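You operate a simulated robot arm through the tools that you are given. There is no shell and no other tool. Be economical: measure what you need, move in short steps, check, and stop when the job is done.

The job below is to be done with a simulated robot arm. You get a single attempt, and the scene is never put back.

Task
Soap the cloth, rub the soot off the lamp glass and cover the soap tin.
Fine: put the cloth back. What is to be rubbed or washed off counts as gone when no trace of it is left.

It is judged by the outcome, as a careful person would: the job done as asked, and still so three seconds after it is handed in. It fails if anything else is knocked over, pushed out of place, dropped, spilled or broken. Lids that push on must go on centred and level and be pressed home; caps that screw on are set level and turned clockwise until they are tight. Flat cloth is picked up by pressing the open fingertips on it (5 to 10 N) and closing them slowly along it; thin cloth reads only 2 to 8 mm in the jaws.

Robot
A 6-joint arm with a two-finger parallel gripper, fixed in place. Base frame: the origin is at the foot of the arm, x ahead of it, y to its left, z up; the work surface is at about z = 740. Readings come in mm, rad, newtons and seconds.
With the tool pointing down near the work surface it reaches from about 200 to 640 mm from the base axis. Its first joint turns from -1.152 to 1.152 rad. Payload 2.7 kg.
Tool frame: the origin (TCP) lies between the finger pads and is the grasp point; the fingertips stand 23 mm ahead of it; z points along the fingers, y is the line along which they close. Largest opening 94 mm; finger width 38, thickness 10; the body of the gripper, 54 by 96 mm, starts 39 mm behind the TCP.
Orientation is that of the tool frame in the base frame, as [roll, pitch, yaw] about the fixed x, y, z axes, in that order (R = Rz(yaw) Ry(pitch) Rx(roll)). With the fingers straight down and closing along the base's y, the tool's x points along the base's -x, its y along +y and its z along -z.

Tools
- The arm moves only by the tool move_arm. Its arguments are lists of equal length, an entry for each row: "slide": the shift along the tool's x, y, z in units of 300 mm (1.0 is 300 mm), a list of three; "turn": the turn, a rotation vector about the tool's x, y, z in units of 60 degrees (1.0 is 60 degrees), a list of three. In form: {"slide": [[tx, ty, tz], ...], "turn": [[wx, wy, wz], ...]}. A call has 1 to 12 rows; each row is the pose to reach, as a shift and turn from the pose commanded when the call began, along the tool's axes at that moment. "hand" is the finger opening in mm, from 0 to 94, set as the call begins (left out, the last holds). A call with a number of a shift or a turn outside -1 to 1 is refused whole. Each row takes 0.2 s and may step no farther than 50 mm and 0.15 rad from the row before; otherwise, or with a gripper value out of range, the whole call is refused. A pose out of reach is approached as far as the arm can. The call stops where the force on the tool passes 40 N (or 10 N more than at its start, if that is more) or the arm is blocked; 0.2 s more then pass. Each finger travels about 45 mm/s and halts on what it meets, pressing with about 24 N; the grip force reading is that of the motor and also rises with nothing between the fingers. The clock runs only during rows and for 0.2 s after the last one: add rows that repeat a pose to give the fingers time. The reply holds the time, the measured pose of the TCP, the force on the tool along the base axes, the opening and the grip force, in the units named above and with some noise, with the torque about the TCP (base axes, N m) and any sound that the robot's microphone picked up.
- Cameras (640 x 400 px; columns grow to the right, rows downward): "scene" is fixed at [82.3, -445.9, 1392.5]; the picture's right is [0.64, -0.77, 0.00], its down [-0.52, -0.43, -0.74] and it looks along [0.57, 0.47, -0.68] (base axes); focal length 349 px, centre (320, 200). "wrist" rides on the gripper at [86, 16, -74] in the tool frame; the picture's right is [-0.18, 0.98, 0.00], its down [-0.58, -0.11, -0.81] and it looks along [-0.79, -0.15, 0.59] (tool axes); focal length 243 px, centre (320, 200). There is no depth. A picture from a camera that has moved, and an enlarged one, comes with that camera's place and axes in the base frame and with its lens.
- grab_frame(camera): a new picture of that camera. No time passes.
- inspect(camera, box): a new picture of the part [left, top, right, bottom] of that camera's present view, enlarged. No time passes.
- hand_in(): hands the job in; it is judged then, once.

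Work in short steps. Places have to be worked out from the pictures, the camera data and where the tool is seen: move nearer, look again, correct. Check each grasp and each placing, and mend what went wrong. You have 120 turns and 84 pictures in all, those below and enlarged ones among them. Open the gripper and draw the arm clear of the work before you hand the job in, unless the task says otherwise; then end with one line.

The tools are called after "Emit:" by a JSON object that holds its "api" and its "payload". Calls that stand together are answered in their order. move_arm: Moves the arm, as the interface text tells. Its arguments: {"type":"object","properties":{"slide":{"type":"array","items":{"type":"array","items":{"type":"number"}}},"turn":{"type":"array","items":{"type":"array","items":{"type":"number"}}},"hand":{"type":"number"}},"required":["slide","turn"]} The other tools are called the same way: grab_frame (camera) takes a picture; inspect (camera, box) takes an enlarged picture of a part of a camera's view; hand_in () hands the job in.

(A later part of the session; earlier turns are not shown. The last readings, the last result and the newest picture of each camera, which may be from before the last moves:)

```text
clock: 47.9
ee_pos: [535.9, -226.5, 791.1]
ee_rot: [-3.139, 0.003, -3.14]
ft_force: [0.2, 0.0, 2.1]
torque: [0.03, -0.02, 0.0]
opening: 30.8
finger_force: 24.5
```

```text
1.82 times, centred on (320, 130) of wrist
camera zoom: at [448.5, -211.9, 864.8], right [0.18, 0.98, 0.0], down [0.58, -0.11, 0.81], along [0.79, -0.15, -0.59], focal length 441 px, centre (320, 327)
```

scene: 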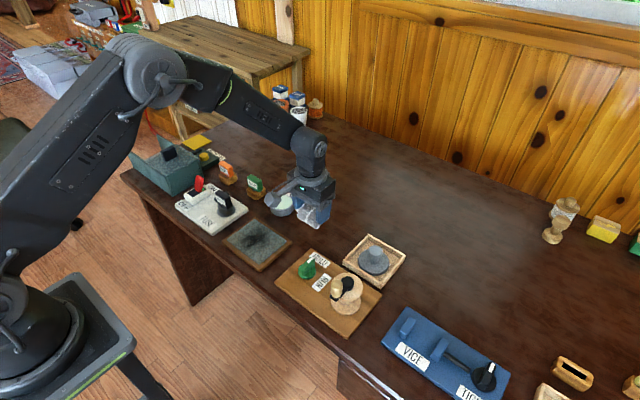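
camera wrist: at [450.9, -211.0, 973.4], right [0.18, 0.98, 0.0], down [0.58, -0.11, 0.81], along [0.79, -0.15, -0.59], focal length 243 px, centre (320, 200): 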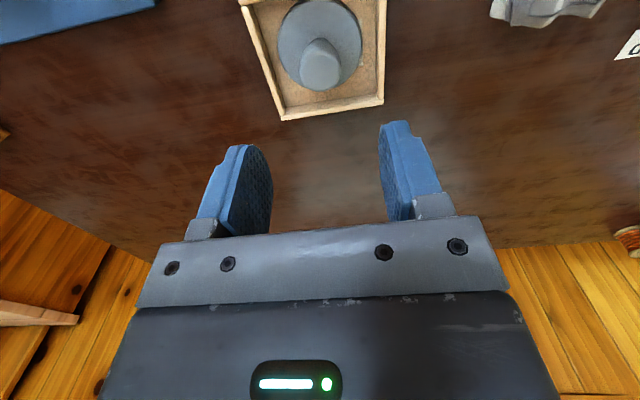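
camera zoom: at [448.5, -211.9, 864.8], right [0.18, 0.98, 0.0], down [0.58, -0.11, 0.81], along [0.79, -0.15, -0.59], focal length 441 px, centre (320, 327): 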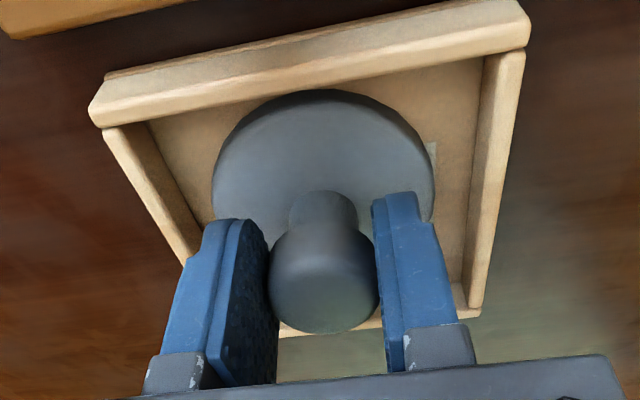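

The grip holds at 30.8 mm. I'll lift straight up and check the lid hangs level.

Emit:
{"api": "move_arm", "payload": {"slide": [[0, 0, -0.03], [0, 0, -0.1], [0, 0, -0.2], [0, 0, -0.3], [0, 0, -0.3]], "turn": [[0, 0, 0], [0, 0, 0], [0, 0, 0], [0, 0, 0], [0, 0, 0]]}}

Emit:
{"api": "inspect", "payload": {"camera": "scene", "box": [310, 160, 440, 270]}}

Emit:
{"api": "inspect", "payload": {"camera": "wrist", "box": [180, 20, 460, 240]}}

```text
clock: 49.1
ee_pos: [536.3, -226.0, 882.4]
ee_rot: [-3.141, -0.001, -3.14]
ft_force: [0.0, 1.2, -0.7]
torque: [0.01, -0.03, -0.01]
opening: 30.7
finger_force: 24.2
```

```text
3.64 times, centred on (375, 215) of scene
camera zoom: at [82.3, -445.9, 1392.5], right [0.64, -0.77, 0.0], down [-0.52, -0.43, -0.74], along [0.57, 0.47, -0.68], focal length 1268 px, centre (120, 146)
```

zoom: 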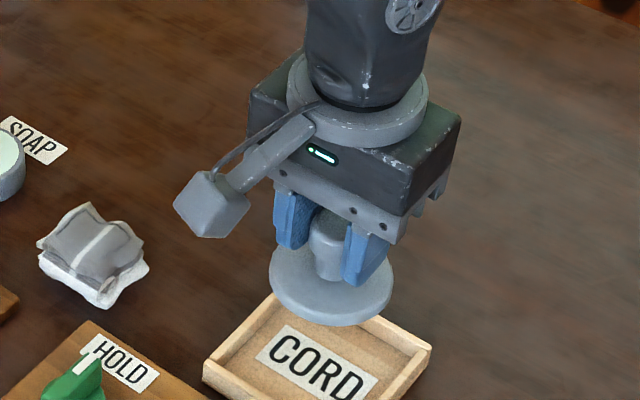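

```text
1.82 times, centred on (320, 130) of wrist
camera zoom: at [448.8, -211.5, 955.1], right [0.18, 0.98, 0.0], down [0.58, -0.11, 0.81], along [0.79, -0.15, -0.59], focal length 441 px, centre (320, 327)
```

zoom: 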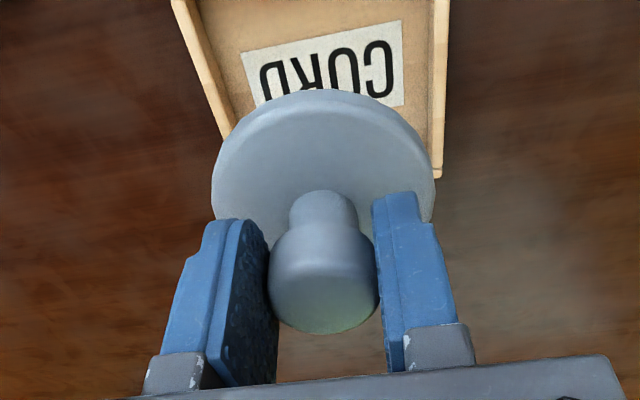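

The lid is held level. I'll carry it over the cloth (well clear) to above the tin at (538, 64).

Emit:
{"api": "move_arm", "payload": {"slide": [[0, 0.14, 0], [0, 0.28, 0], [0, 0.42, 0], [0, 0.56, 0], [0, 0.7, 0], [0, 0.84, 0], [-0.005, 0.967, 0], [-0.005, 0.967, 0.06], [-0.005, 0.967, 0.12], [-0.005, 0.967, 0.12]], "turn": [[0, 0, 0], [0, 0, 0], [0, 0, 0], [0, 0, 0], [0, 0, 0], [0, 0, 0], [0, 0, 0], [0, 0, 0], [0, 0, 0], [0, 0, 0]]}}

Emit:
{"api": "inspect", "payload": {"camera": "scene", "box": [230, 160, 340, 230]}}

Emit:
{"api": "inspect", "payload": {"camera": "wrist", "box": [180, 20, 460, 240]}}

```text
clock: 51.3
ee_pos: [537.1, 64.5, 843.8]
ee_rot: [-3.141, 0.002, -3.14]
ft_force: [-1.3, -0.6, -0.6]
torque: [-0.02, -0.05, -0.03]
opening: 30.8
finger_force: 23.8
```

```text
5.71 times, centred on (285, 195) of scene
camera zoom: at [82.3, -445.9, 1392.5], right [0.64, -0.77, 0.0], down [-0.52, -0.43, -0.74], along [0.57, 0.47, -0.68], focal length 1992 px, centre (520, 229)
```

zoom: 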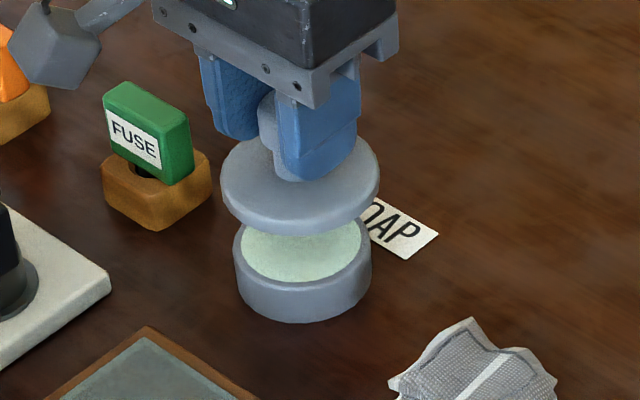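

```text
1.82 times, centred on (320, 130) of wrist
camera zoom: at [449.3, 78.6, 917.9], right [0.18, 0.98, 0.0], down [0.58, -0.11, 0.81], along [0.79, -0.15, -0.59], focal length 441 px, centre (320, 327)
```

zoom: 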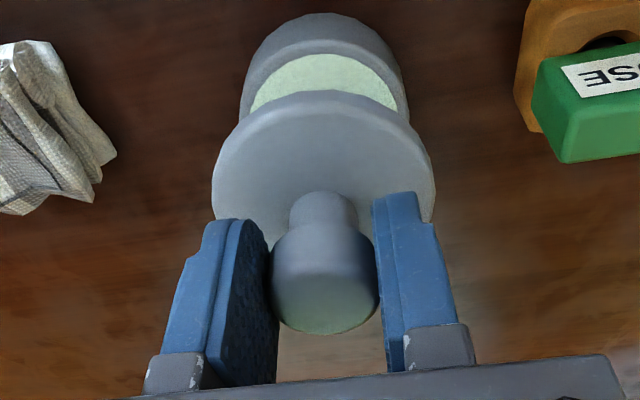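

The lid is nearly concentric with the tin in both views, with a remaining offset of about (-1.4, +0.9) mm. I'll correct that and lower to about 8 mm above it for a closer check.

Emit:
{"api": "move_arm", "payload": {"slide": [[0.005, 0.003, 0.04], [0.005, 0.003, 0.07], [0.005, 0.003, 0.087], [0.005, 0.003, 0.087]], "turn": [[0, 0, 0], [0, 0, 0], [0, 0, 0], [0, 0, 0]]}}

Emit:
{"api": "inspect", "payload": {"camera": "scene", "box": [245, 175, 325, 230]}}

Emit:
{"api": "inspect", "payload": {"camera": "wrist", "box": [240, 40, 400, 140]}}

```text
clock: 52.3
ee_pos: [535.1, 63.8, 818.0]
ee_rot: [-3.141, 0.005, -3.141]
ft_force: [-1.2, 0.7, -0.7]
torque: [-0.03, -0.02, -0.01]
opening: 31.0
finger_force: 24.0
```

```text
7.27 times, centred on (285, 202) of scene
camera zoom: at [82.3, -445.9, 1392.5], right [0.64, -0.77, 0.0], down [-0.52, -0.43, -0.74], along [0.57, 0.47, -0.68], focal length 2535 px, centre (574, 182)
```

zoom: 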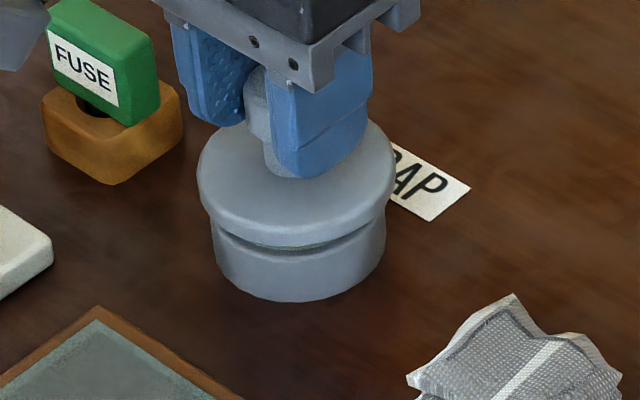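

```text
4.00 times, centred on (320, 90) of wrist
camera zoom: at [448.2, 79.2, 892.0], right [0.18, 0.98, 0.0], down [0.58, -0.11, 0.81], along [0.79, -0.15, -0.59], focal length 970 px, centre (320, 640)
```

zoom: 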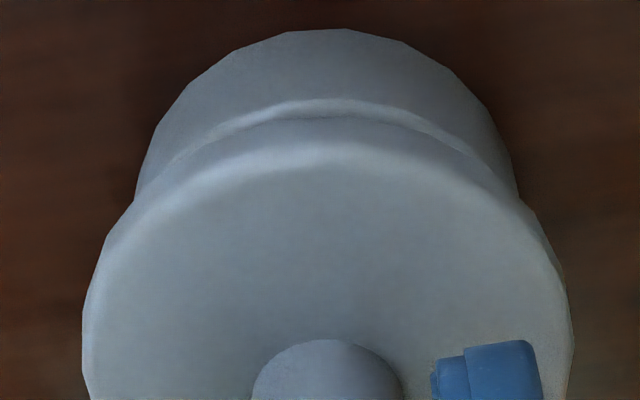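

The lid is aligned within about 1 mm. I'll nudge by (-0.8, +0.8) mm and lower slowly until contact.

Emit:
{"api": "move_arm", "payload": {"slide": [[0.003, 0.003, 0.008], [0.003, 0.003, 0.016], [0.003, 0.003, 0.024], [0.003, 0.003, 0.024]], "turn": [[0, 0, 0], [0, 0, 0], [0, 0, 0], [0, 0, 0]]}}

Emit:
{"api": "inspect", "payload": {"camera": "scene", "box": [245, 175, 325, 230]}}

```text
clock: 53.3
ee_pos: [533.7, 64.6, 811.1]
ee_rot: [-3.141, 0.005, -3.14]
ft_force: [-0.6, 1.1, -0.5]
torque: [-0.03, -0.02, 0.02]
opening: 30.6
finger_force: 23.9
```

```text
7.27 times, centred on (285, 202) of scene
camera zoom: at [82.3, -445.9, 1392.5], right [0.64, -0.77, 0.0], down [-0.52, -0.43, -0.74], along [0.57, 0.47, -0.68], focal length 2535 px, centre (574, 182)
```

zoom: 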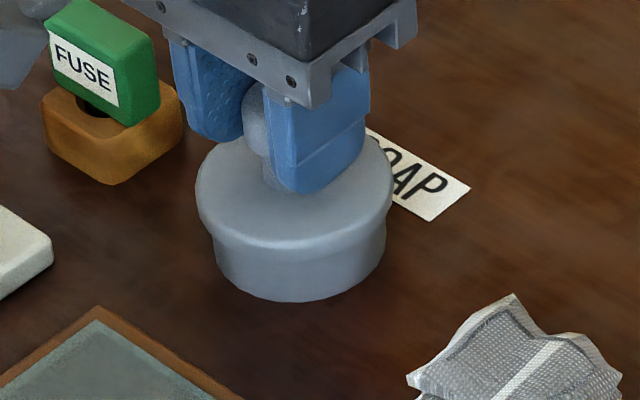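

Very close now. I'll check the fore-aft alignment in the wrist view before pressing.

Emit:
{"api": "inspect", "payload": {"camera": "wrist", "box": [240, 40, 400, 140]}}

```text
4.00 times, centred on (320, 90) of wrist
camera zoom: at [447.2, 80.0, 884.8], right [0.18, 0.98, 0.0], down [0.58, -0.11, 0.81], along [0.79, -0.15, -0.59], focal length 970 px, centre (320, 640)
```

zoom: 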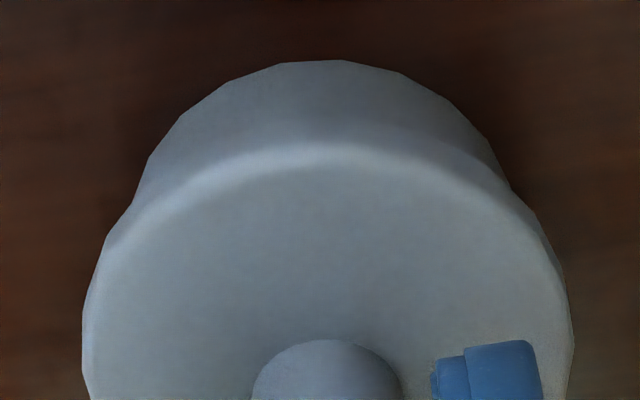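

The offset is now about half a millimetre. I'll nudge y by -0.4 mm and lower gently until I feel it.

Emit:
{"api": "move_arm", "payload": {"slide": [[0, -0.0013, 0.004], [0, -0.0013, 0.008], [0, -0.0013, 0.012], [0, -0.0013, 0.016], [0, -0.0013, 0.016]], "turn": [[0, 0, 0], [0, 0, 0], [0, 0, 0], [0, 0, 0], [0, 0, 0]]}}

```text
clock: 54.5
ee_pos: [535.3, 66.3, 808.8]
ee_rot: [3.141, 0.008, -3.14]
ft_force: [-1.5, -1.6, 16.6]
torque: [-0.17, 0.03, -0.04]
opening: 30.8
finger_force: 24.1
```

Contact at 16.6 N near TCP z 808.8. I'll check how the lid sits before pressing home.

Emit:
{"api": "inspect", "payload": {"camera": "scene", "box": [255, 180, 315, 222]}}

Emit:
{"api": "inspect", "payload": {"camera": "wrist", "box": [240, 40, 400, 140]}}

```text
9.52 times, centred on (285, 201) of scene
camera zoom: at [81.9, -445.9, 1392.5], right [0.64, -0.77, 0.0], down [-0.52, -0.43, -0.74], along [0.57, 0.47, -0.68], focal length 3320 px, centre (653, 190)
```

zoom: 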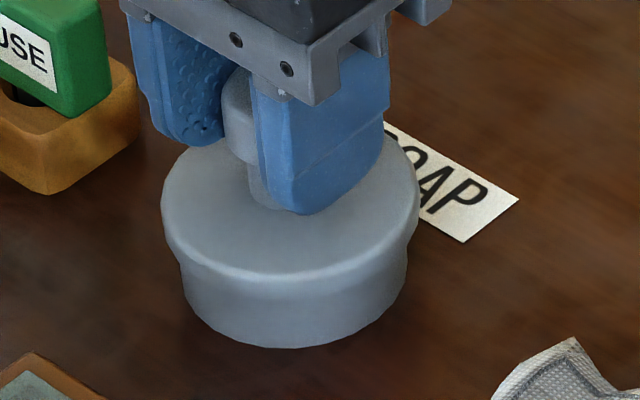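

```text
4.00 times, centred on (320, 90) of wrist
camera zoom: at [447.7, 79.4, 881.3], right [0.18, 0.98, 0.0], down [0.58, -0.11, 0.81], along [0.8, -0.15, -0.59], focal length 970 px, centre (320, 640)
```

zoom: 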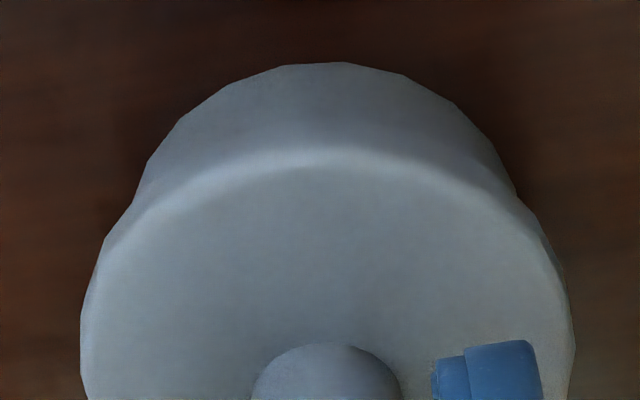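

The lid sits concentric on the rim. I'll press down in small steps to push it home.

Emit:
{"api": "move_arm", "payload": {"slide": [[0, 0, 0.004], [0, 0, 0.008], [0, 0, 0.012], [0, 0, 0.016], [0, 0, 0.02], [0, 0, 0.024]], "turn": [[0, 0, 0], [0, 0, 0], [0, 0, 0], [0, 0, 0], [0, 0, 0], [0, 0, 0]]}}

```text
clock: 55.9
ee_pos: [533.7, 65.4, 798.7]
ee_rot: [-3.141, 0.004, -3.14]
ft_force: [2.0, -1.5, 18.2]
torque: [-0.23, -0.2, -0.04]
opening: 30.9
finger_force: 23.9
```

It went down about 10 mm with 18 N. I'll keep pressing until it stops hard.

Emit:
{"api": "move_arm", "payload": {"slide": [[0, 0, 0.004], [0, 0, 0.008], [0, 0, 0.012], [0, 0, 0.016], [0, 0, 0.016]], "turn": [[0, 0, 0], [0, 0, 0], [0, 0, 0], [0, 0, 0], [0, 0, 0]]}}

Emit:
{"api": "inspect", "payload": {"camera": "scene", "box": [255, 180, 315, 222]}}

Emit:
{"api": "inspect", "payload": {"camera": "wrist", "box": [180, 20, 460, 240]}}

```text
clock: 57.1
ee_pos: [534.2, 66.0, 794.9]
ee_rot: [-3.141, 0.003, -3.14]
ft_force: [-8.2, -0.3, 28.1]
torque: [-0.03, 0.1, 0.01]
opening: 30.5
finger_force: 23.9
```

```text
9.52 times, centred on (285, 201) of scene
camera zoom: at [81.6, -445.9, 1392.6], right [0.64, -0.77, 0.0], down [-0.52, -0.43, -0.74], along [0.57, 0.47, -0.68], focal length 3320 px, centre (653, 190)
```

zoom: 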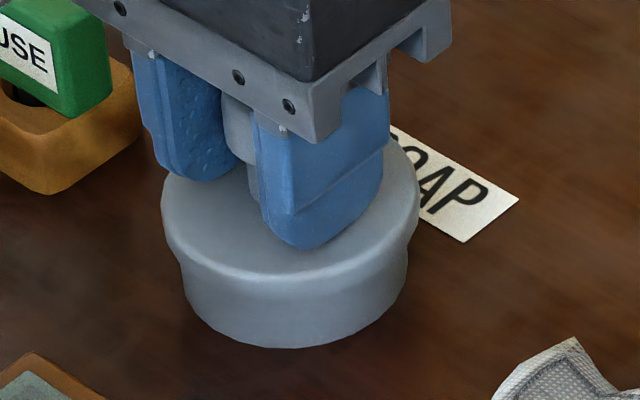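

```text
1.82 times, centred on (320, 130) of wrist
camera zoom: at [447.1, 79.6, 869.4], right [0.18, 0.98, 0.0], down [0.58, -0.11, 0.81], along [0.8, -0.15, -0.59], focal length 441 px, centre (320, 327)
```

zoom: 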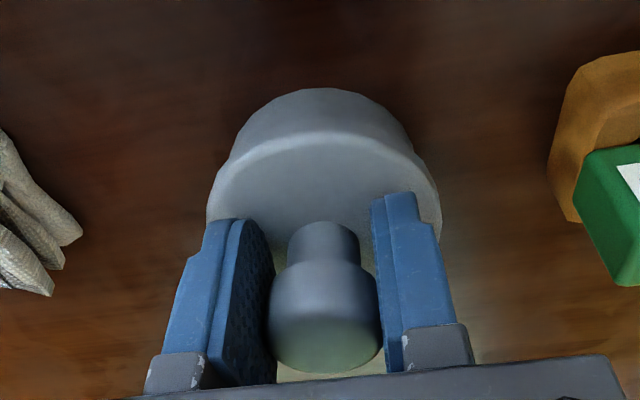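

The fingers slid down the knob while the lid stayed on the rim, and the tips are now bearing on the disc. I'll press further with the tips on both sides of the knob.

Emit:
{"api": "move_arm", "payload": {"slide": [[0, 0, 0.003], [0, 0, 0.006], [0, 0, 0.009], [0, 0, 0.012], [0, 0, 0.015], [0, 0, 0.018]], "turn": [[0, 0, 0], [0, 0, 0], [0, 0, 0], [0, 0, 0], [0, 0, 0], [0, 0, 0]]}}

Emit:
{"api": "inspect", "payload": {"camera": "scene", "box": [255, 180, 315, 222]}}

```text
clock: 57.7
ee_pos: [535.8, 64.9, 795.8]
ee_rot: [3.141, 0.008, -3.138]
ft_force: [-0.4, -1.0, 4.9]
torque: [-0.05, 0.02, 0.03]
opening: 30.2
finger_force: 23.8
stopped in row 3: the force on the tool passed its limit at 41 N (the readings are from after the stop); the commanded pose is now the measured one
```

```text
9.52 times, centred on (285, 201) of scene
camera zoom: at [82.2, -445.9, 1392.5], right [0.64, -0.77, 0.0], down [-0.52, -0.43, -0.74], along [0.57, 0.47, -0.68], focal length 3320 px, centre (653, 190)
```

zoom: 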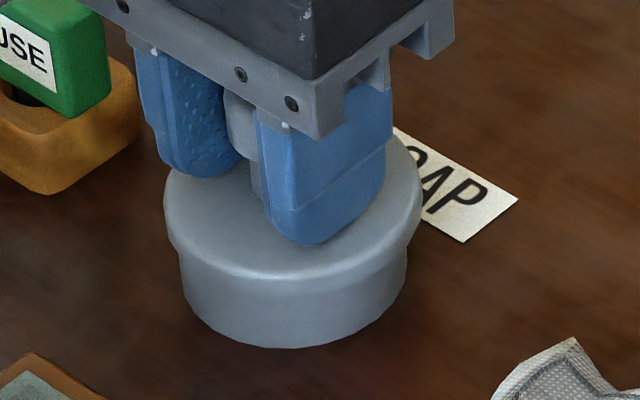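

The press peaked at 41 N. I'll zoom in on the lid and tin to see whether it is seated.

Emit:
{"api": "inspect", "payload": {"camera": "scene", "box": [268, 194, 300, 216]}}

Emit:
{"api": "inspect", "payload": {"camera": "wrist", "box": [260, 60, 380, 140]}}

```text
16.00 times, centred on (284, 205) of scene
camera zoom: at [82.2, -445.9, 1392.5], right [0.64, -0.77, 0.0], down [-0.52, -0.43, -0.74], along [0.57, 0.47, -0.68], focal length 5577 px, centre (896, 120)
```

zoom: 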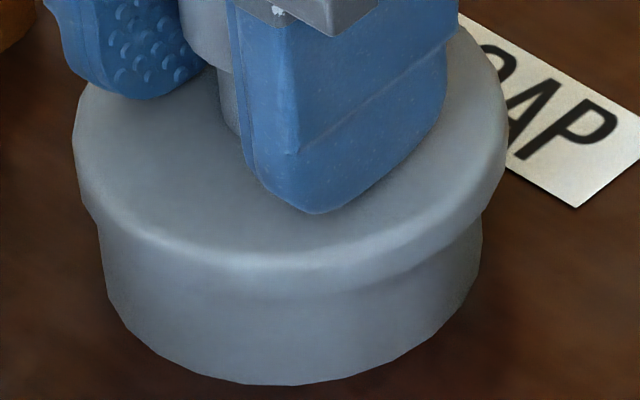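

```text
5.00 times, centred on (320, 100) of wrist
camera zoom: at [448.3, 79.6, 869.3], right [0.18, 0.98, 0.0], down [0.58, -0.11, 0.81], along [0.8, -0.15, -0.59], focal length 1213 px, centre (320, 700)
```

zoom: 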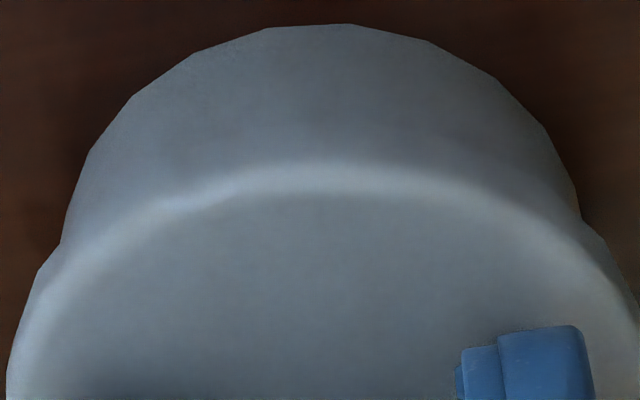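

The lid bottom sits right at the rim, but it appears shifted by about +2 mm in x and may not have entered. I'll lift it 7 mm, look from both cameras and realign.

Emit:
{"api": "move_arm", "payload": {"slide": [[0, 0, -0.012], [0, 0, -0.024], [0, 0, -0.03], [0, 0, -0.03]], "turn": [[0, 0, 0], [0, 0.003, 0], [0, 0.005, 0], [0, 0.005, 0]]}}

Emit:
{"api": "inspect", "payload": {"camera": "scene", "box": [264, 188, 304, 216]}}

Emit:
{"api": "inspect", "payload": {"camera": "wrist", "box": [230, 40, 410, 160]}}

```text
clock: 58.7
ee_pos: [535.6, 64.3, 804.2]
ee_rot: [3.141, 0.0, -3.139]
ft_force: [0.4, -0.1, -0.8]
torque: [0.0, 0.01, 0.02]
opening: 30.4
finger_force: 24.1
```

```text
14.29 times, centred on (284, 202) of scene
camera zoom: at [82.3, -445.9, 1392.5], right [0.64, -0.77, 0.0], down [-0.52, -0.43, -0.74], along [0.57, 0.47, -0.68], focal length 4980 px, centre (834, 171)
```

zoom: 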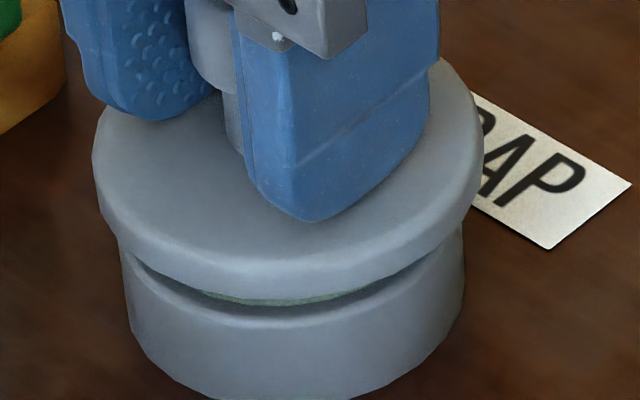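

```text
3.33 times, centred on (320, 100) of wrist
camera zoom: at [448.4, 79.5, 878.4], right [0.18, 0.98, 0.0], down [0.58, -0.11, 0.81], along [0.79, -0.15, -0.59], focal length 809 px, centre (320, 533)
```

zoom: 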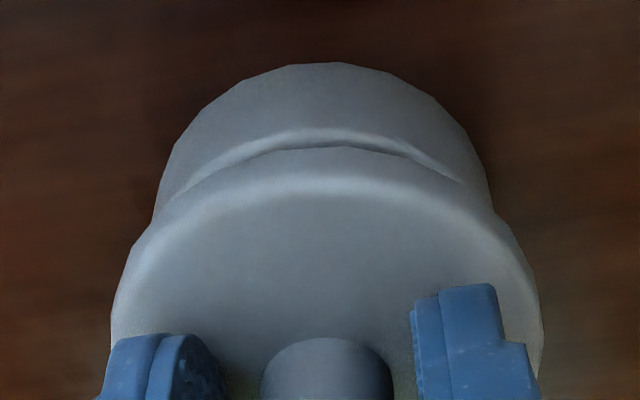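

Lid offset is about (+1.0, +0.5) mm from the tin's centre. I'll correct that and lower again into contact.

Emit:
{"api": "move_arm", "payload": {"slide": [[0.0035, -0.0017, 0], [0.0035, -0.0017, 0.01], [0.0035, -0.0017, 0.018], [0.0035, -0.0017, 0.024], [0.0035, -0.0017, 0.028], [0.0035, -0.0017, 0.032], [0.0035, -0.0017, 0.032]], "turn": [[0, 0, 0], [0, 0, 0], [0, 0, 0], [0, 0, 0], [0, 0, 0], [0, 0, 0], [0, 0, 0]]}}

Emit:
{"api": "inspect", "payload": {"camera": "scene", "box": [264, 190, 304, 218]}}

Emit:
{"api": "inspect", "payload": {"camera": "wrist", "box": [230, 40, 410, 160]}}

```text
clock: 60.3
ee_pos: [533.9, 65.6, 795.7]
ee_rot: [3.141, 0.002, -3.138]
ft_force: [-3.6, 0.1, 13.6]
torque: [0.0, 0.09, 0.0]
opening: 30.0
finger_force: 23.6
```

```text
14.29 times, centred on (284, 204) of scene
camera zoom: at [81.9, -445.9, 1392.5], right [0.64, -0.77, 0.0], down [-0.52, -0.43, -0.74], along [0.57, 0.47, -0.68], focal length 4980 px, centre (834, 143)
```

zoom: 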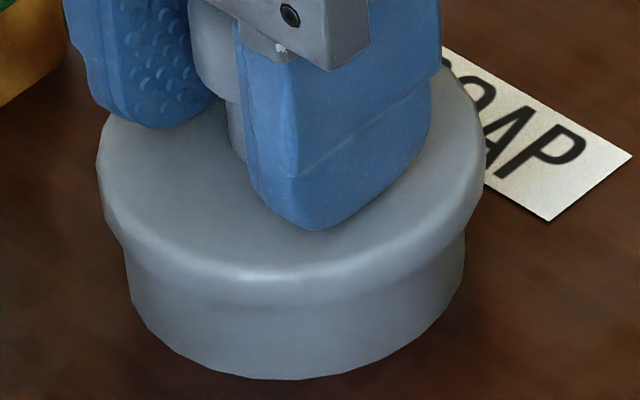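

```text
3.33 times, centred on (320, 100) of wrist
camera zoom: at [447.6, 79.2, 869.7], right [0.18, 0.98, 0.0], down [0.58, -0.11, 0.81], along [0.79, -0.15, -0.59], focal length 809 px, centre (320, 533)
```

zoom: 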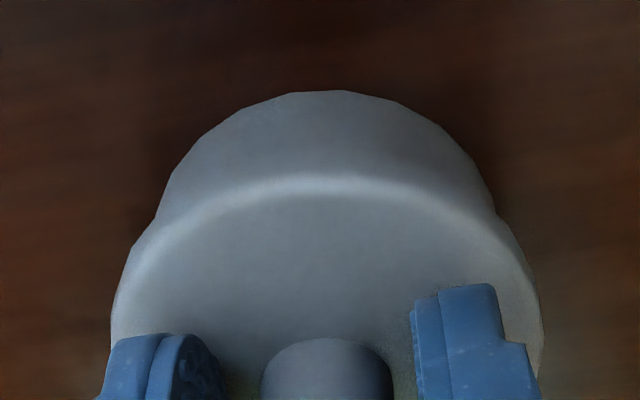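

Both views show it concentric now. I'll press harder, in fine steps.

Emit:
{"api": "move_arm", "payload": {"slide": [[0, 0, 0.002], [0, 0, 0.004], [0, 0, 0.006], [0, 0, 0.008], [0, 0, 0.01], [0, 0, 0.012], [0, 0, 0.014], [0, 0, 0.016]], "turn": [[0, 0, 0], [0, 0, 0], [0, 0, 0], [0, 0, 0], [0, 0, 0], [0, 0, 0], [0, 0, 0], [0, 0, 0]]}}

Emit:
{"api": "inspect", "payload": {"camera": "scene", "box": [264, 190, 304, 218]}}

```text
clock: 61.4
ee_pos: [537.6, 65.5, 795.2]
ee_rot: [-3.141, 0.007, -3.139]
ft_force: [-0.9, 1.3, 5.6]
torque: [0.05, -0.01, 0.01]
opening: 30.3
finger_force: 23.9
stopped in row 5: the force on the tool passed its limit at 41 N (the readings are from after the stop); the commanded pose is now the measured one
```

```text
14.29 times, centred on (284, 204) of scene
camera zoom: at [82.2, -445.9, 1392.5], right [0.64, -0.77, 0.0], down [-0.52, -0.43, -0.74], along [0.57, 0.47, -0.68], focal length 4980 px, centre (834, 143)
```

zoom: 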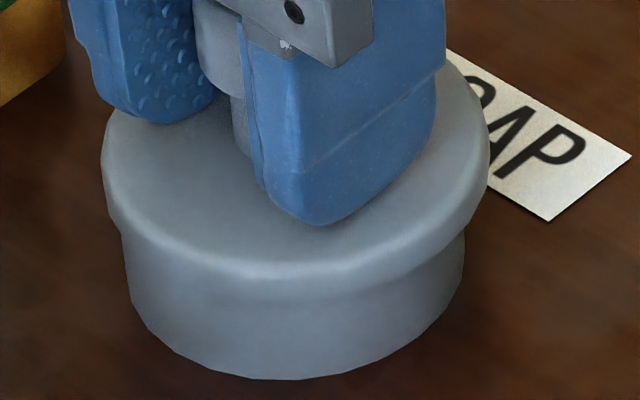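

Pressing makes the arm creep forward, which drags the lid about 1.5 mm off in x; it's still resting on the rim. I'll lift, re-centre, and on the next press counter the creep with a small backward offset.

Emit:
{"api": "move_arm", "payload": {"slide": [[0, 0, -0.012], [0.003, 0, -0.02], [0.005, 0, -0.02], [0.005, 0, -0.02]], "turn": [[0, 0, 0], [0, 0.003, 0], [0, 0.006, 0], [0, 0.006, 0]]}}

Emit:
{"api": "inspect", "payload": {"camera": "scene", "box": [264, 190, 304, 218]}}

Emit:
{"api": "inspect", "payload": {"camera": "wrist", "box": [230, 40, 410, 160]}}

```text
clock: 62.4
ee_pos: [534.8, 64.9, 801.1]
ee_rot: [-3.14, 0.001, -3.139]
ft_force: [-1.1, 0.5, -0.1]
torque: [-0.02, 0.02, 0.03]
opening: 30.0
finger_force: 24.1
```

```text
14.29 times, centred on (284, 204) of scene
camera zoom: at [82.3, -445.9, 1392.5], right [0.64, -0.77, 0.0], down [-0.52, -0.43, -0.74], along [0.57, 0.47, -0.68], focal length 4980 px, centre (834, 143)
```

zoom: 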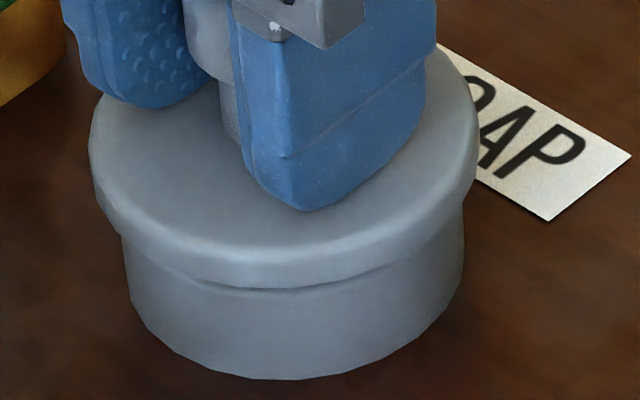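

```text
3.33 times, centred on (320, 100) of wrist
camera zoom: at [447.3, 79.4, 875.1], right [0.18, 0.98, 0.0], down [0.58, -0.11, 0.81], along [0.79, -0.15, -0.59], focal length 809 px, centre (320, 533)
```

zoom: 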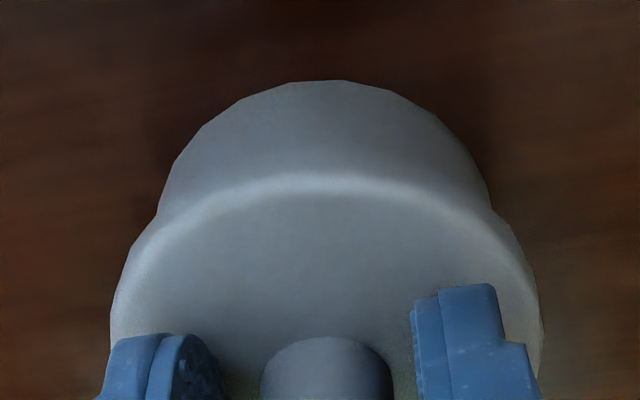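

Re-centred to within 0.6 mm. I'll lower and press with a gradual -x compensation for the creep.

Emit:
{"api": "move_arm", "payload": {"slide": [[-0.0017, -0.0013, 0.008], [-0.0017, -0.0013, 0.014], [-0.0012, -0.0013, 0.0175], [-0.0005, -0.0013, 0.0195], [0, -0.0013, 0.0215], [0.001, -0.0013, 0.0235], [0.0015, -0.0013, 0.0255], [0.0015, -0.0013, 0.0255]], "turn": [[0, 0, 0], [0, 0, 0], [0, 0, 0], [0, 0, 0], [0, 0.001, 0], [0, 0.002, 0], [0, 0.003, 0], [0, 0.003, 0]]}}

Emit:
{"api": "inspect", "payload": {"camera": "scene", "box": [264, 190, 304, 218]}}

```text
clock: 64.2
ee_pos: [535.3, 64.5, 794.9]
ee_rot: [3.141, 0.002, -3.137]
ft_force: [-2.0, -1.4, 24.0]
torque: [-0.1, -0.2, -0.01]
opening: 30.2
finger_force: 24.2
```

```text
14.29 times, centred on (284, 204) of scene
camera zoom: at [81.8, -446.0, 1392.5], right [0.64, -0.77, 0.0], down [-0.52, -0.43, -0.74], along [0.57, 0.47, -0.68], focal length 4980 px, centre (834, 143)
```

zoom: 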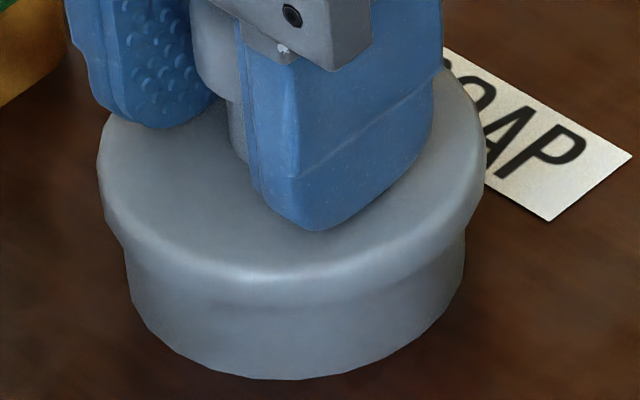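

Well centred with 24 N and little side force. I'll press on in finer steps.

Emit:
{"api": "move_arm", "payload": {"slide": [[0.0005, 0, 0.0015], [0.0008, 0, 0.0025], [0.001, 0, 0.0035], [0.0013, 0, 0.0045], [0.0013, 0, 0.0045]], "turn": [[0, 0, 0], [0, 0.001, 0], [0, 0.001, 0], [0, 0.002, 0], [0, 0.002, 0]]}}

```text
clock: 65.4
ee_pos: [535.6, 64.8, 795.1]
ee_rot: [3.138, 0.001, -3.138]
ft_force: [1.3, -2.5, 29.7]
torque: [-0.08, -0.18, -0.01]
opening: 30.1
finger_force: 23.7
```

Emit:
{"api": "move_arm", "payload": {"slide": [[0.0003, 0, 0.002], [0.0005, 0, 0.004], [0.001, 0, 0.006], [0.001, 0, 0.008], [0.001, 0, 0.01], [0.001, 0, 0.01]], "turn": [[0, 0, 0], [0, 0.001, 0], [0, 0.001, 0], [0, 0.001, 0], [0, 0.001, 0], [0, 0.001, 0]]}}

Emit:
{"api": "inspect", "payload": {"camera": "scene", "box": [264, 190, 304, 218]}}

```text
clock: 66.1
ee_pos: [535.4, 65.8, 796.4]
ee_rot: [3.141, 0.002, -3.138]
ft_force: [0.0, 1.2, 4.0]
torque: [0.03, 0.01, 0.0]
opening: 30.3
finger_force: 24.4
stopped in row 3: the force on the tool passed its limit at 47 N (the readings are from after the stop); the commanded pose is now the measured one
```

```text
14.29 times, centred on (284, 204) of scene
camera zoom: at [82.2, -445.9, 1392.5], right [0.64, -0.77, 0.0], down [-0.52, -0.43, -0.74], along [0.57, 0.47, -0.68], focal length 4980 px, centre (834, 143)
```

zoom: 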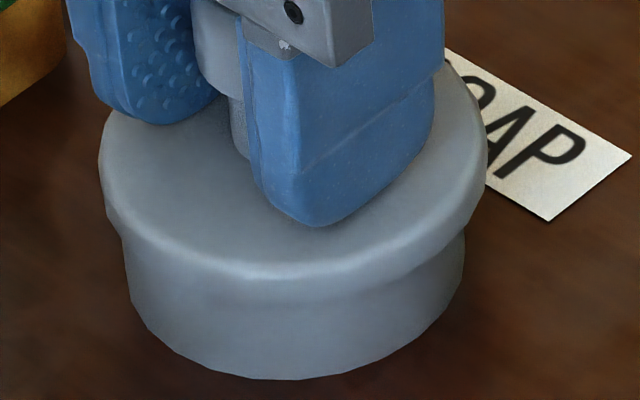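

Even at 47 N the lid stays on the rim, so it likely must be centred more precisely to slip over. I'll press at about 10 N and search in a small spiral, watching for a drop.

Emit:
{"api": "move_arm", "payload": {"slide": [[0.0013, 0, 0.003], [0.0027, 0, 0.004], [0.0043, 0, 0.004], [0.0043, 0.0017, 0.004], [0.0027, 0.0017, 0.004], [0.001, 0.0017, 0.004], [0.001, 0, 0.004], [0.001, -0.0017, 0.004], [0.0027, -0.0017, 0.004], [0.0043, -0.0017, 0.004], [0.006, -0.0017, 0.004], [0.006, 0, 0.004]], "turn": [[0, 0, 0], [0, 0, 0], [0, 0, 0], [0, 0, 0], [0, 0, 0], [0, 0, 0], [0, 0, 0], [0, 0, 0], [0, 0, 0], [0, 0, 0], [0, 0, 0], [0, 0, 0]]}}

Emit:
{"api": "inspect", "payload": {"camera": "scene", "box": [264, 190, 304, 218]}}

```text
clock: 68.7
ee_pos: [535.0, 65.2, 795.7]
ee_rot: [3.141, 0.006, -3.138]
ft_force: [7.9, 1.9, 20.6]
torque: [0.1, -0.35, 0.0]
opening: 30.3
finger_force: 24.5
```

```text
14.29 times, centred on (284, 204) of scene
camera zoom: at [82.1, -445.9, 1392.6], right [0.64, -0.77, 0.0], down [-0.52, -0.43, -0.74], along [0.57, 0.47, -0.68], focal length 4980 px, centre (834, 143)
```

zoom: 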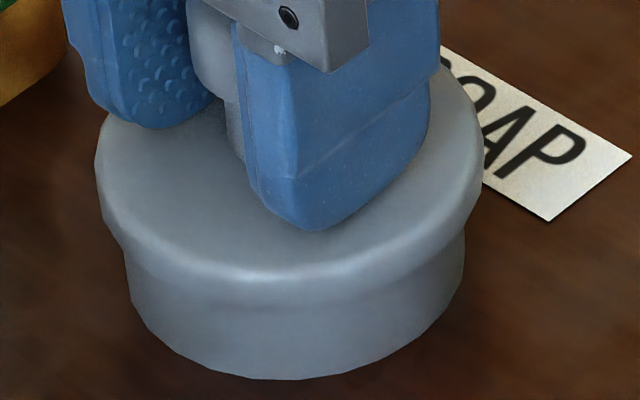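

Still no drop. To learn how this lid fits, I'll lift it away and tilt its underside toward the scene camera.

Emit:
{"api": "move_arm", "payload": {"slide": [[0, 0, -0.1], [0.02, 0, -0.25], [0.05, 0, -0.4], [0.08, 0, -0.55], [0.12, 0, -0.7], [0.17, 0, -0.84], [0.22, 0, -0.97], [0.28, 0, -1.0], [0.28, 0, -1.0], [0.28, 0, -1.0], [0.28, 0, -1.0], [0.28, 0, -1.0]], "turn": [[0, 0, 0], [0, 0, 0], [0.1, 0.07, 0], [0.2, 0.14, 0], [0.3, 0.21, 0], [0.4, 0.28, 0], [0.5, 0.35, 0], [0.6, 0.42, 0], [0.7, 0.49, 0], [0.8, 0.56, 0], [0.87, 0.61, 0], [0.87, 0.61, 0]]}}

Emit:
{"api": "grab_frame", "payload": {"camera": "scene"}}

```text
clock: 71.3
ee_pos: [430.5, 44.5, 1072.0]
ee_rot: [-2.113, -0.538, 2.838]
ft_force: [0.0, -0.4, -0.2]
torque: [-0.01, 0.03, -0.02]
opening: 30.3
finger_force: 24.1
out of reach, approached as far as the arm can: row 10, 11, 12
```

```text
25 pictures are left
```

scene: 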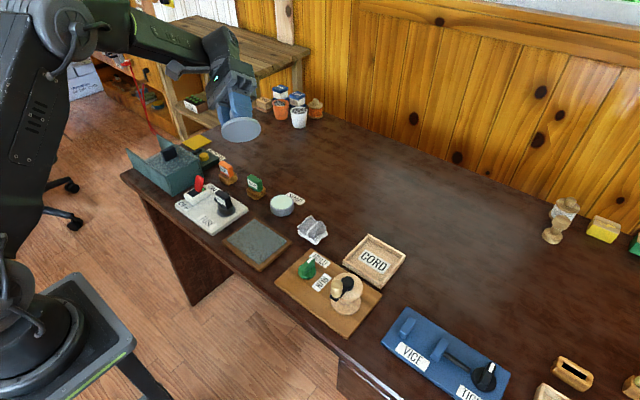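

Emit:
{"api": "inspect", "payload": {"camera": "scene", "box": [205, 100, 281, 152]}}

Emit:
{"api": "inspect", "payload": {"camera": "scene", "box": [264, 190, 304, 218]}}

```text
7.69 times, centred on (243, 126) of scene
camera zoom: at [82.3, -445.9, 1392.5], right [0.64, -0.77, 0.0], down [-0.52, -0.43, -0.74], along [0.57, 0.47, -0.68], focal length 2681 px, centre (912, 769)
```

zoom: 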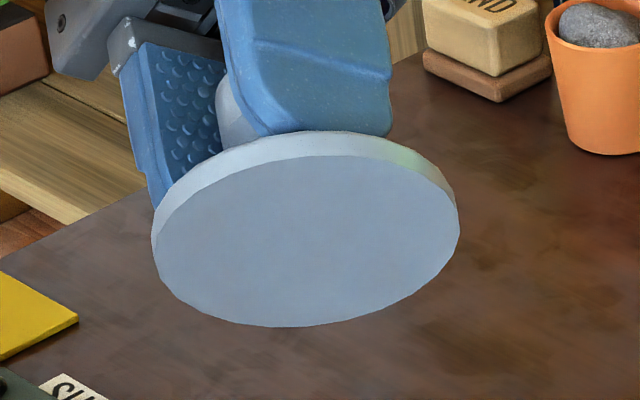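

```text
14.29 times, centred on (284, 204) of scene
camera zoom: at [82.3, -445.9, 1392.5], right [0.64, -0.77, 0.0], down [-0.52, -0.43, -0.74], along [0.57, 0.47, -0.68], focal length 4980 px, centre (834, 143)
```

zoom: 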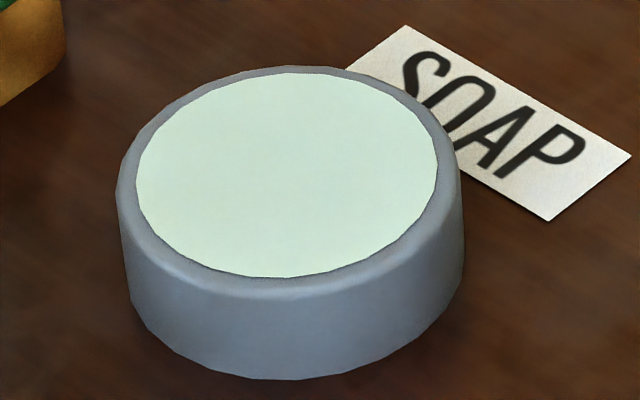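

The underside is a plain flat disc and the tin is flush-topped, so the lid just sits on the rim and needs centring and a firm press. I'll turn the tool back upright.

Emit:
{"api": "move_arm", "payload": {"slide": [[0, 0, 0], [0, 0, 0], [0, 0, 0], [0, 0, 0], [0, 0, 0], [0, 0, 0], [0, 0, 0], [0, 0, 0], [0, 0, 0], [0, 0, 0]], "turn": [[-0.1, -0.07, 0], [-0.2, -0.14, 0], [-0.3, -0.21, 0], [-0.4, -0.28, 0], [-0.5, -0.35, 0], [-0.6, -0.42, 0], [-0.7, -0.49, 0], [-0.8, -0.56, 0], [-0.87, -0.61, 0], [-0.87, -0.61, 0]]}}

```text
clock: 73.5
ee_pos: [430.9, 44.1, 1070.6]
ee_rot: [3.137, 0.001, -3.138]
ft_force: [0.3, -0.3, -0.3]
torque: [0.0, 0.01, -0.03]
opening: 30.1
finger_force: 23.8
```

Upright again, so I'll carry the lid back over the tin to about 10 mm above it.

Emit:
{"api": "move_arm", "payload": {"slide": [[-0.12, 0.023, 0.05], [-0.24, 0.046, 0.12], [-0.347, 0.068, 0.22], [-0.347, 0.068, 0.36], [-0.347, 0.068, 0.5], [-0.347, 0.068, 0.64], [-0.347, 0.068, 0.76], [-0.347, 0.068, 0.84], [-0.347, 0.068, 0.88], [-0.347, 0.068, 0.88]], "turn": [[0.004, 0, 0], [0.004, 0, 0], [0.004, 0, 0], [0.004, 0, 0], [0.004, 0, 0], [0.004, 0, 0], [0.004, 0, 0], [0.004, 0, 0], [0.004, 0, 0], [0.004, 0, 0]]}}

Emit:
{"api": "inspect", "payload": {"camera": "scene", "box": [264, 190, 304, 218]}}

Emit:
{"api": "inspect", "payload": {"camera": "wrist", "box": [230, 40, 410, 160]}}

```text
clock: 75.7
ee_pos: [534.4, 66.2, 807.4]
ee_rot: [-3.14, 0.002, -3.139]
ft_force: [0.3, 0.6, -1.0]
torque: [0.0, 0.01, -0.02]
opening: 30.0
finger_force: 23.9
```

```text
14.29 times, centred on (284, 204) of scene
camera zoom: at [82.3, -445.9, 1392.5], right [0.64, -0.77, 0.0], down [-0.52, -0.43, -0.74], along [0.57, 0.47, -0.68], focal length 4980 px, centre (834, 143)
```

zoom: 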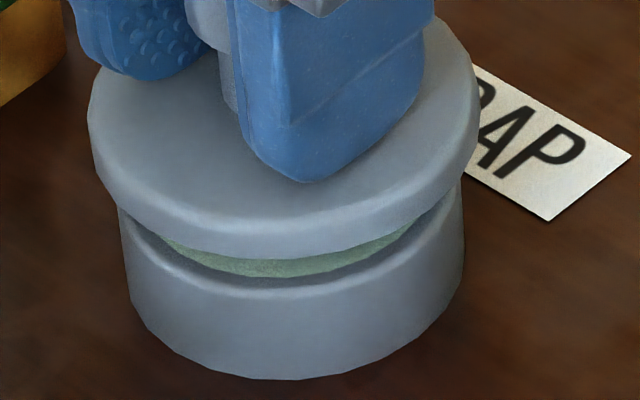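

```text
3.33 times, centred on (320, 100) of wrist
camera zoom: at [447.6, 80.0, 881.2], right [0.18, 0.98, 0.0], down [0.58, -0.11, 0.81], along [0.79, -0.15, -0.59], focal length 809 px, centre (320, 533)
```

zoom: 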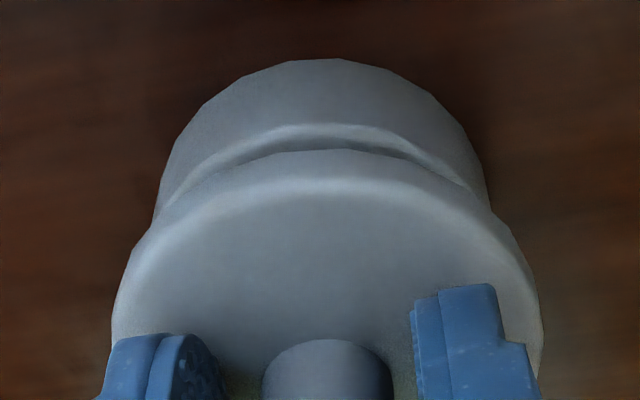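

The lid's offset is about (+1, +0.4) mm. I'll correct, lower to contact and press to about 25 N.

Emit:
{"api": "move_arm", "payload": {"slide": [[0.0033, -0.0013, 0.01], [0.0033, -0.0013, 0.02], [0.0033, -0.0013, 0.03], [0.0036, -0.0013, 0.036], [0.004, -0.0013, 0.04], [0.0045, -0.0013, 0.044], [0.005, -0.0013, 0.047], [0.005, -0.0013, 0.047]], "turn": [[0, 0, 0], [0, 0, 0], [0, 0, 0], [0, 0, 0], [0, 0.001, 0], [0, 0.002, 0], [0, 0.003, 0], [0, 0.003, 0]]}}

Emit:
{"api": "inspect", "payload": {"camera": "scene", "box": [264, 190, 304, 218]}}

```text
clock: 77.5
ee_pos: [534.4, 64.1, 796.0]
ee_rot: [3.141, 0.002, -3.138]
ft_force: [-5.8, -0.9, 24.3]
torque: [-0.07, 0.0, -0.01]
opening: 30.0
finger_force: 23.8
```

```text
14.29 times, centred on (284, 204) of scene
camera zoom: at [81.7, -446.0, 1392.6], right [0.64, -0.77, 0.0], down [-0.52, -0.43, -0.74], along [0.57, 0.47, -0.68], focal length 4980 px, centre (834, 143)
```

zoom: 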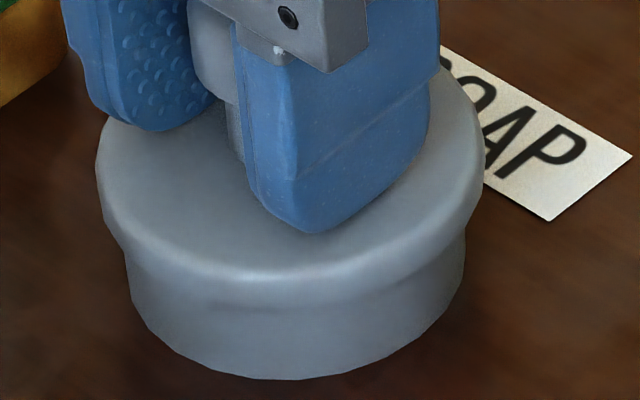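

Centred with 24 N. I'll ease the pressure off, then open the fingers slowly.

Emit:
{"api": "move_arm", "payload": {"slide": [[-0.0005, 0, -0.003], [-0.001, 0, -0.006], [-0.001, 0, -0.006]], "turn": [[0, 0, 0], [0, 0, 0], [0, 0, 0]]}}

Emit:
{"api": "move_arm", "payload": {"slide": [[0, 0, 0], [0, 0, 0], [0, 0, 0]], "turn": [[0, 0, 0], [0, 0, 0], [0, 0, 0]], "hand": 50}}

Emit:
{"api": "move_arm", "payload": {"slide": [[0, 0, -0.05], [0, 0, -0.15], [0, 0, -0.25], [0, 0, -0.25]], "turn": [[0, 0, 0], [0, 0, 0], [0, 0, 0], [0, 0, 0]]}}

Emit:
{"api": "inspect", "payload": {"camera": "scene", "box": [258, 180, 312, 218]}}

Emit:
{"api": "inspect", "payload": {"camera": "wrist", "box": [230, 20, 410, 140]}}

```text
clock: 78.3
ee_pos: [534.3, 64.4, 796.1]
ee_rot: [-3.14, 0.0, -3.138]
ft_force: [5.1, 1.1, 16.1]
torque: [0.09, -0.41, 0.01]
opening: 30.3
finger_force: 24.0
```

```text
clock: 79.1
ee_pos: [533.1, 64.1, 794.3]
ee_rot: [-3.14, -0.005, -3.14]
ft_force: [-1.6, 0.4, 3.5]
torque: [0.02, 0.01, 0.03]
opening: 49.3
finger_force: 0.2
```

```text
clock: 80.1
ee_pos: [534.5, 63.6, 870.2]
ee_rot: [-3.14, -0.003, -3.14]
ft_force: [-0.2, 0.0, 0.4]
torque: [-0.01, 0.01, -0.03]
opening: 49.8
finger_force: 0.0
```

```text
10.53 times, centred on (285, 199) of scene
camera zoom: at [82.3, -445.9, 1392.5], right [0.64, -0.77, 0.0], down [-0.52, -0.43, -0.74], along [0.57, 0.47, -0.68], focal length 3669 px, centre (688, 210)
```

zoom: 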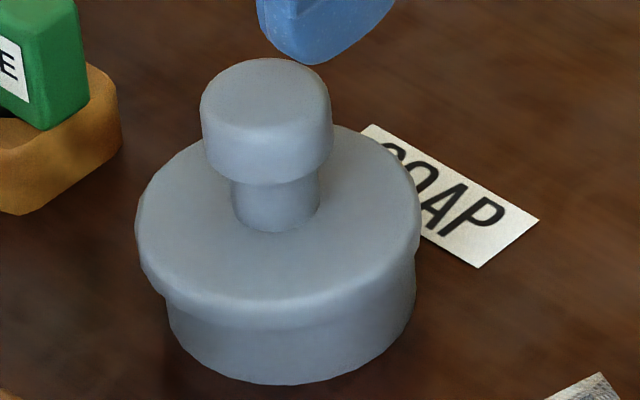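

```text
3.33 times, centred on (320, 80) of wrist
camera zoom: at [446.4, 78.9, 943.9], right [0.18, 0.98, 0.0], down [0.58, -0.11, 0.8], along [0.79, -0.15, -0.59], focal length 809 px, centre (320, 600)
```

zoom: 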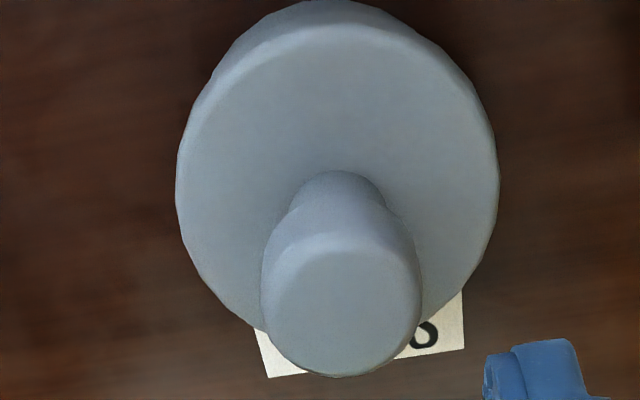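

The lid is on, but the scene view suggests it shifted about 1.5 mm on release. I'll check in the wrist view including the tin's front.

Emit:
{"api": "inspect", "payload": {"camera": "wrist", "box": [250, 0, 400, 94]}}

```text
4.26 times, centred on (325, 47) of wrist
camera zoom: at [446.4, 78.9, 943.9], right [0.18, 0.98, 0.0], down [0.58, -0.11, 0.8], along [0.79, -0.15, -0.59], focal length 1032 px, centre (299, 851)
```

zoom: 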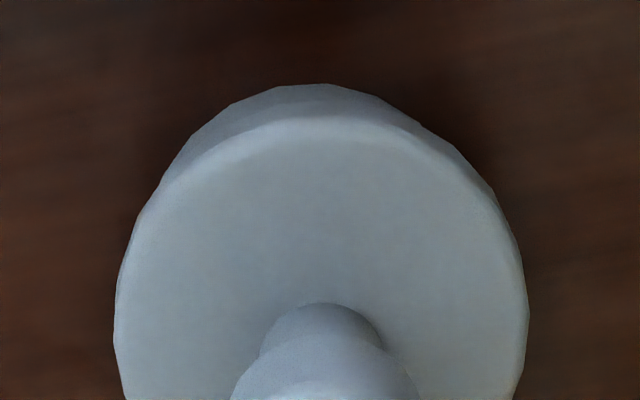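

The lid sits about (-0.9, +1.2) mm off. I'll regrip the knob, lift slightly, and re-seat it with only light force so release doesn't shift it.

Emit:
{"api": "move_arm", "payload": {"slide": [[0, 0, 0.08], [0, 0, 0.16], [0, 0, 0.21], [0, 0, 0.225], [0, 0, 0.225]], "turn": [[0, -0.003, 0], [0, -0.003, 0], [0, -0.003, 0], [0, -0.003, 0], [0, -0.003, 0]]}}

Emit:
{"api": "move_arm", "payload": {"slide": [[0, 0, 0], [0, 0, 0], [0, 0, 0], [0, 0, 0]], "turn": [[0, 0, 0], [0, 0, 0], [0, 0, 0], [0, 0, 0]], "hand": 20}}

Emit:
{"api": "move_arm", "payload": {"slide": [[0, 0, -0.01], [0, 0, -0.02], [0, 0, -0.02]], "turn": [[0, 0, 0], [0, 0, 0], [0, 0, 0]]}}

Emit:
{"api": "inspect", "payload": {"camera": "scene", "box": [264, 190, 304, 218]}}

Emit:
{"api": "inspect", "payload": {"camera": "wrist", "box": [230, 40, 410, 160]}}

```text
clock: 81.3
ee_pos: [533.9, 64.0, 801.9]
ee_rot: [-3.138, 0.002, -3.141]
ft_force: [0.4, 0.1, -0.4]
torque: [0.01, 0.01, 0.0]
opening: 49.9
finger_force: 0.0
```

```text
clock: 82.3
ee_pos: [533.2, 63.7, 802.7]
ee_rot: [-3.14, -0.001, -3.141]
ft_force: [-0.1, 0.7, -0.9]
torque: [-0.02, 0.0, 0.02]
opening: 30.8
finger_force: 23.8
```

```text
clock: 83.1
ee_pos: [534.3, 63.7, 808.8]
ee_rot: [-3.14, -0.001, -3.138]
ft_force: [-0.1, 1.0, -0.2]
torque: [0.02, -0.01, -0.02]
opening: 31.0
finger_force: 23.6
```

```text
14.29 times, centred on (284, 204) of scene
camera zoom: at [82.3, -445.9, 1392.5], right [0.64, -0.77, 0.0], down [-0.52, -0.43, -0.74], along [0.57, 0.47, -0.68], focal length 4980 px, centre (834, 143)
```

zoom: 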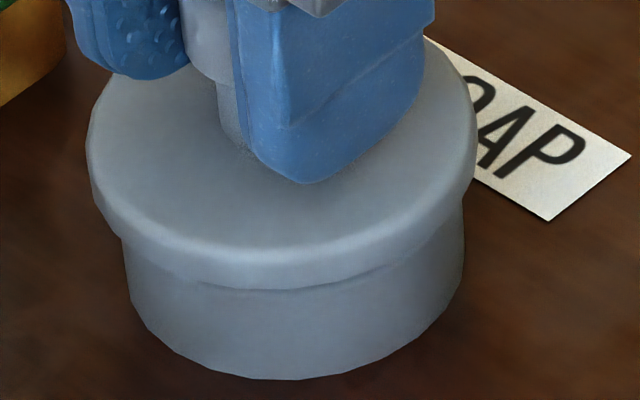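

```text
3.33 times, centred on (320, 100) of wrist
camera zoom: at [446.4, 79.0, 882.7], right [0.18, 0.98, 0.0], down [0.58, -0.11, 0.81], along [0.79, -0.15, -0.59], focal length 809 px, centre (320, 533)
```

zoom: 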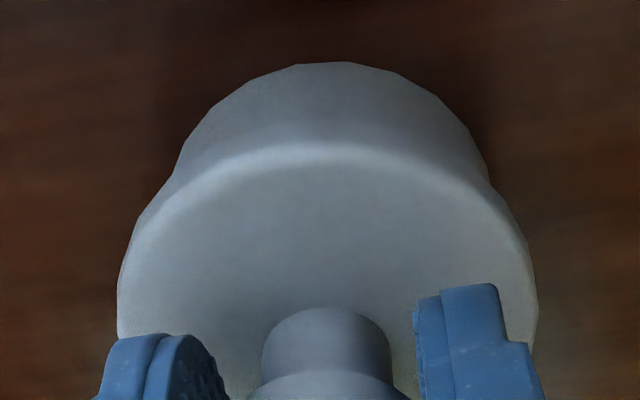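

The lid needs about +1.1 mm in x. I'll shift and lower to light contact.

Emit:
{"api": "move_arm", "payload": {"slide": [[-0.0036, 0.0006, 0], [-0.0036, 0.0006, 0.01], [-0.0036, 0.0006, 0.017], [-0.0036, 0.0006, 0.021], [-0.0036, 0.0006, 0.021]], "turn": [[0, 0, 0], [0, 0, 0], [0, 0, 0], [0, 0, 0], [0, 0, 0]]}}

```text
clock: 84.3
ee_pos: [534.7, 63.6, 803.2]
ee_rot: [-3.14, 0.002, -3.141]
ft_force: [-0.9, -0.1, 0.1]
torque: [0.01, 0.0, 0.0]
opening: 30.9
finger_force: 24.5
```

Almost touching; I'll lower a further millimetre or so.

Emit:
{"api": "move_arm", "payload": {"slide": [[0, 0, 0.002], [0, 0, 0.004], [0, 0, 0.004]], "turn": [[0, 0, 0], [0, 0, 0], [0, 0, 0]]}}

```text
clock: 85.1
ee_pos: [534.7, 65.3, 803.2]
ee_rot: [3.141, 0.002, -3.14]
ft_force: [-2.5, -2.8, 12.2]
torque: [-0.08, 0.08, -0.04]
opening: 30.9
finger_force: 24.5
```

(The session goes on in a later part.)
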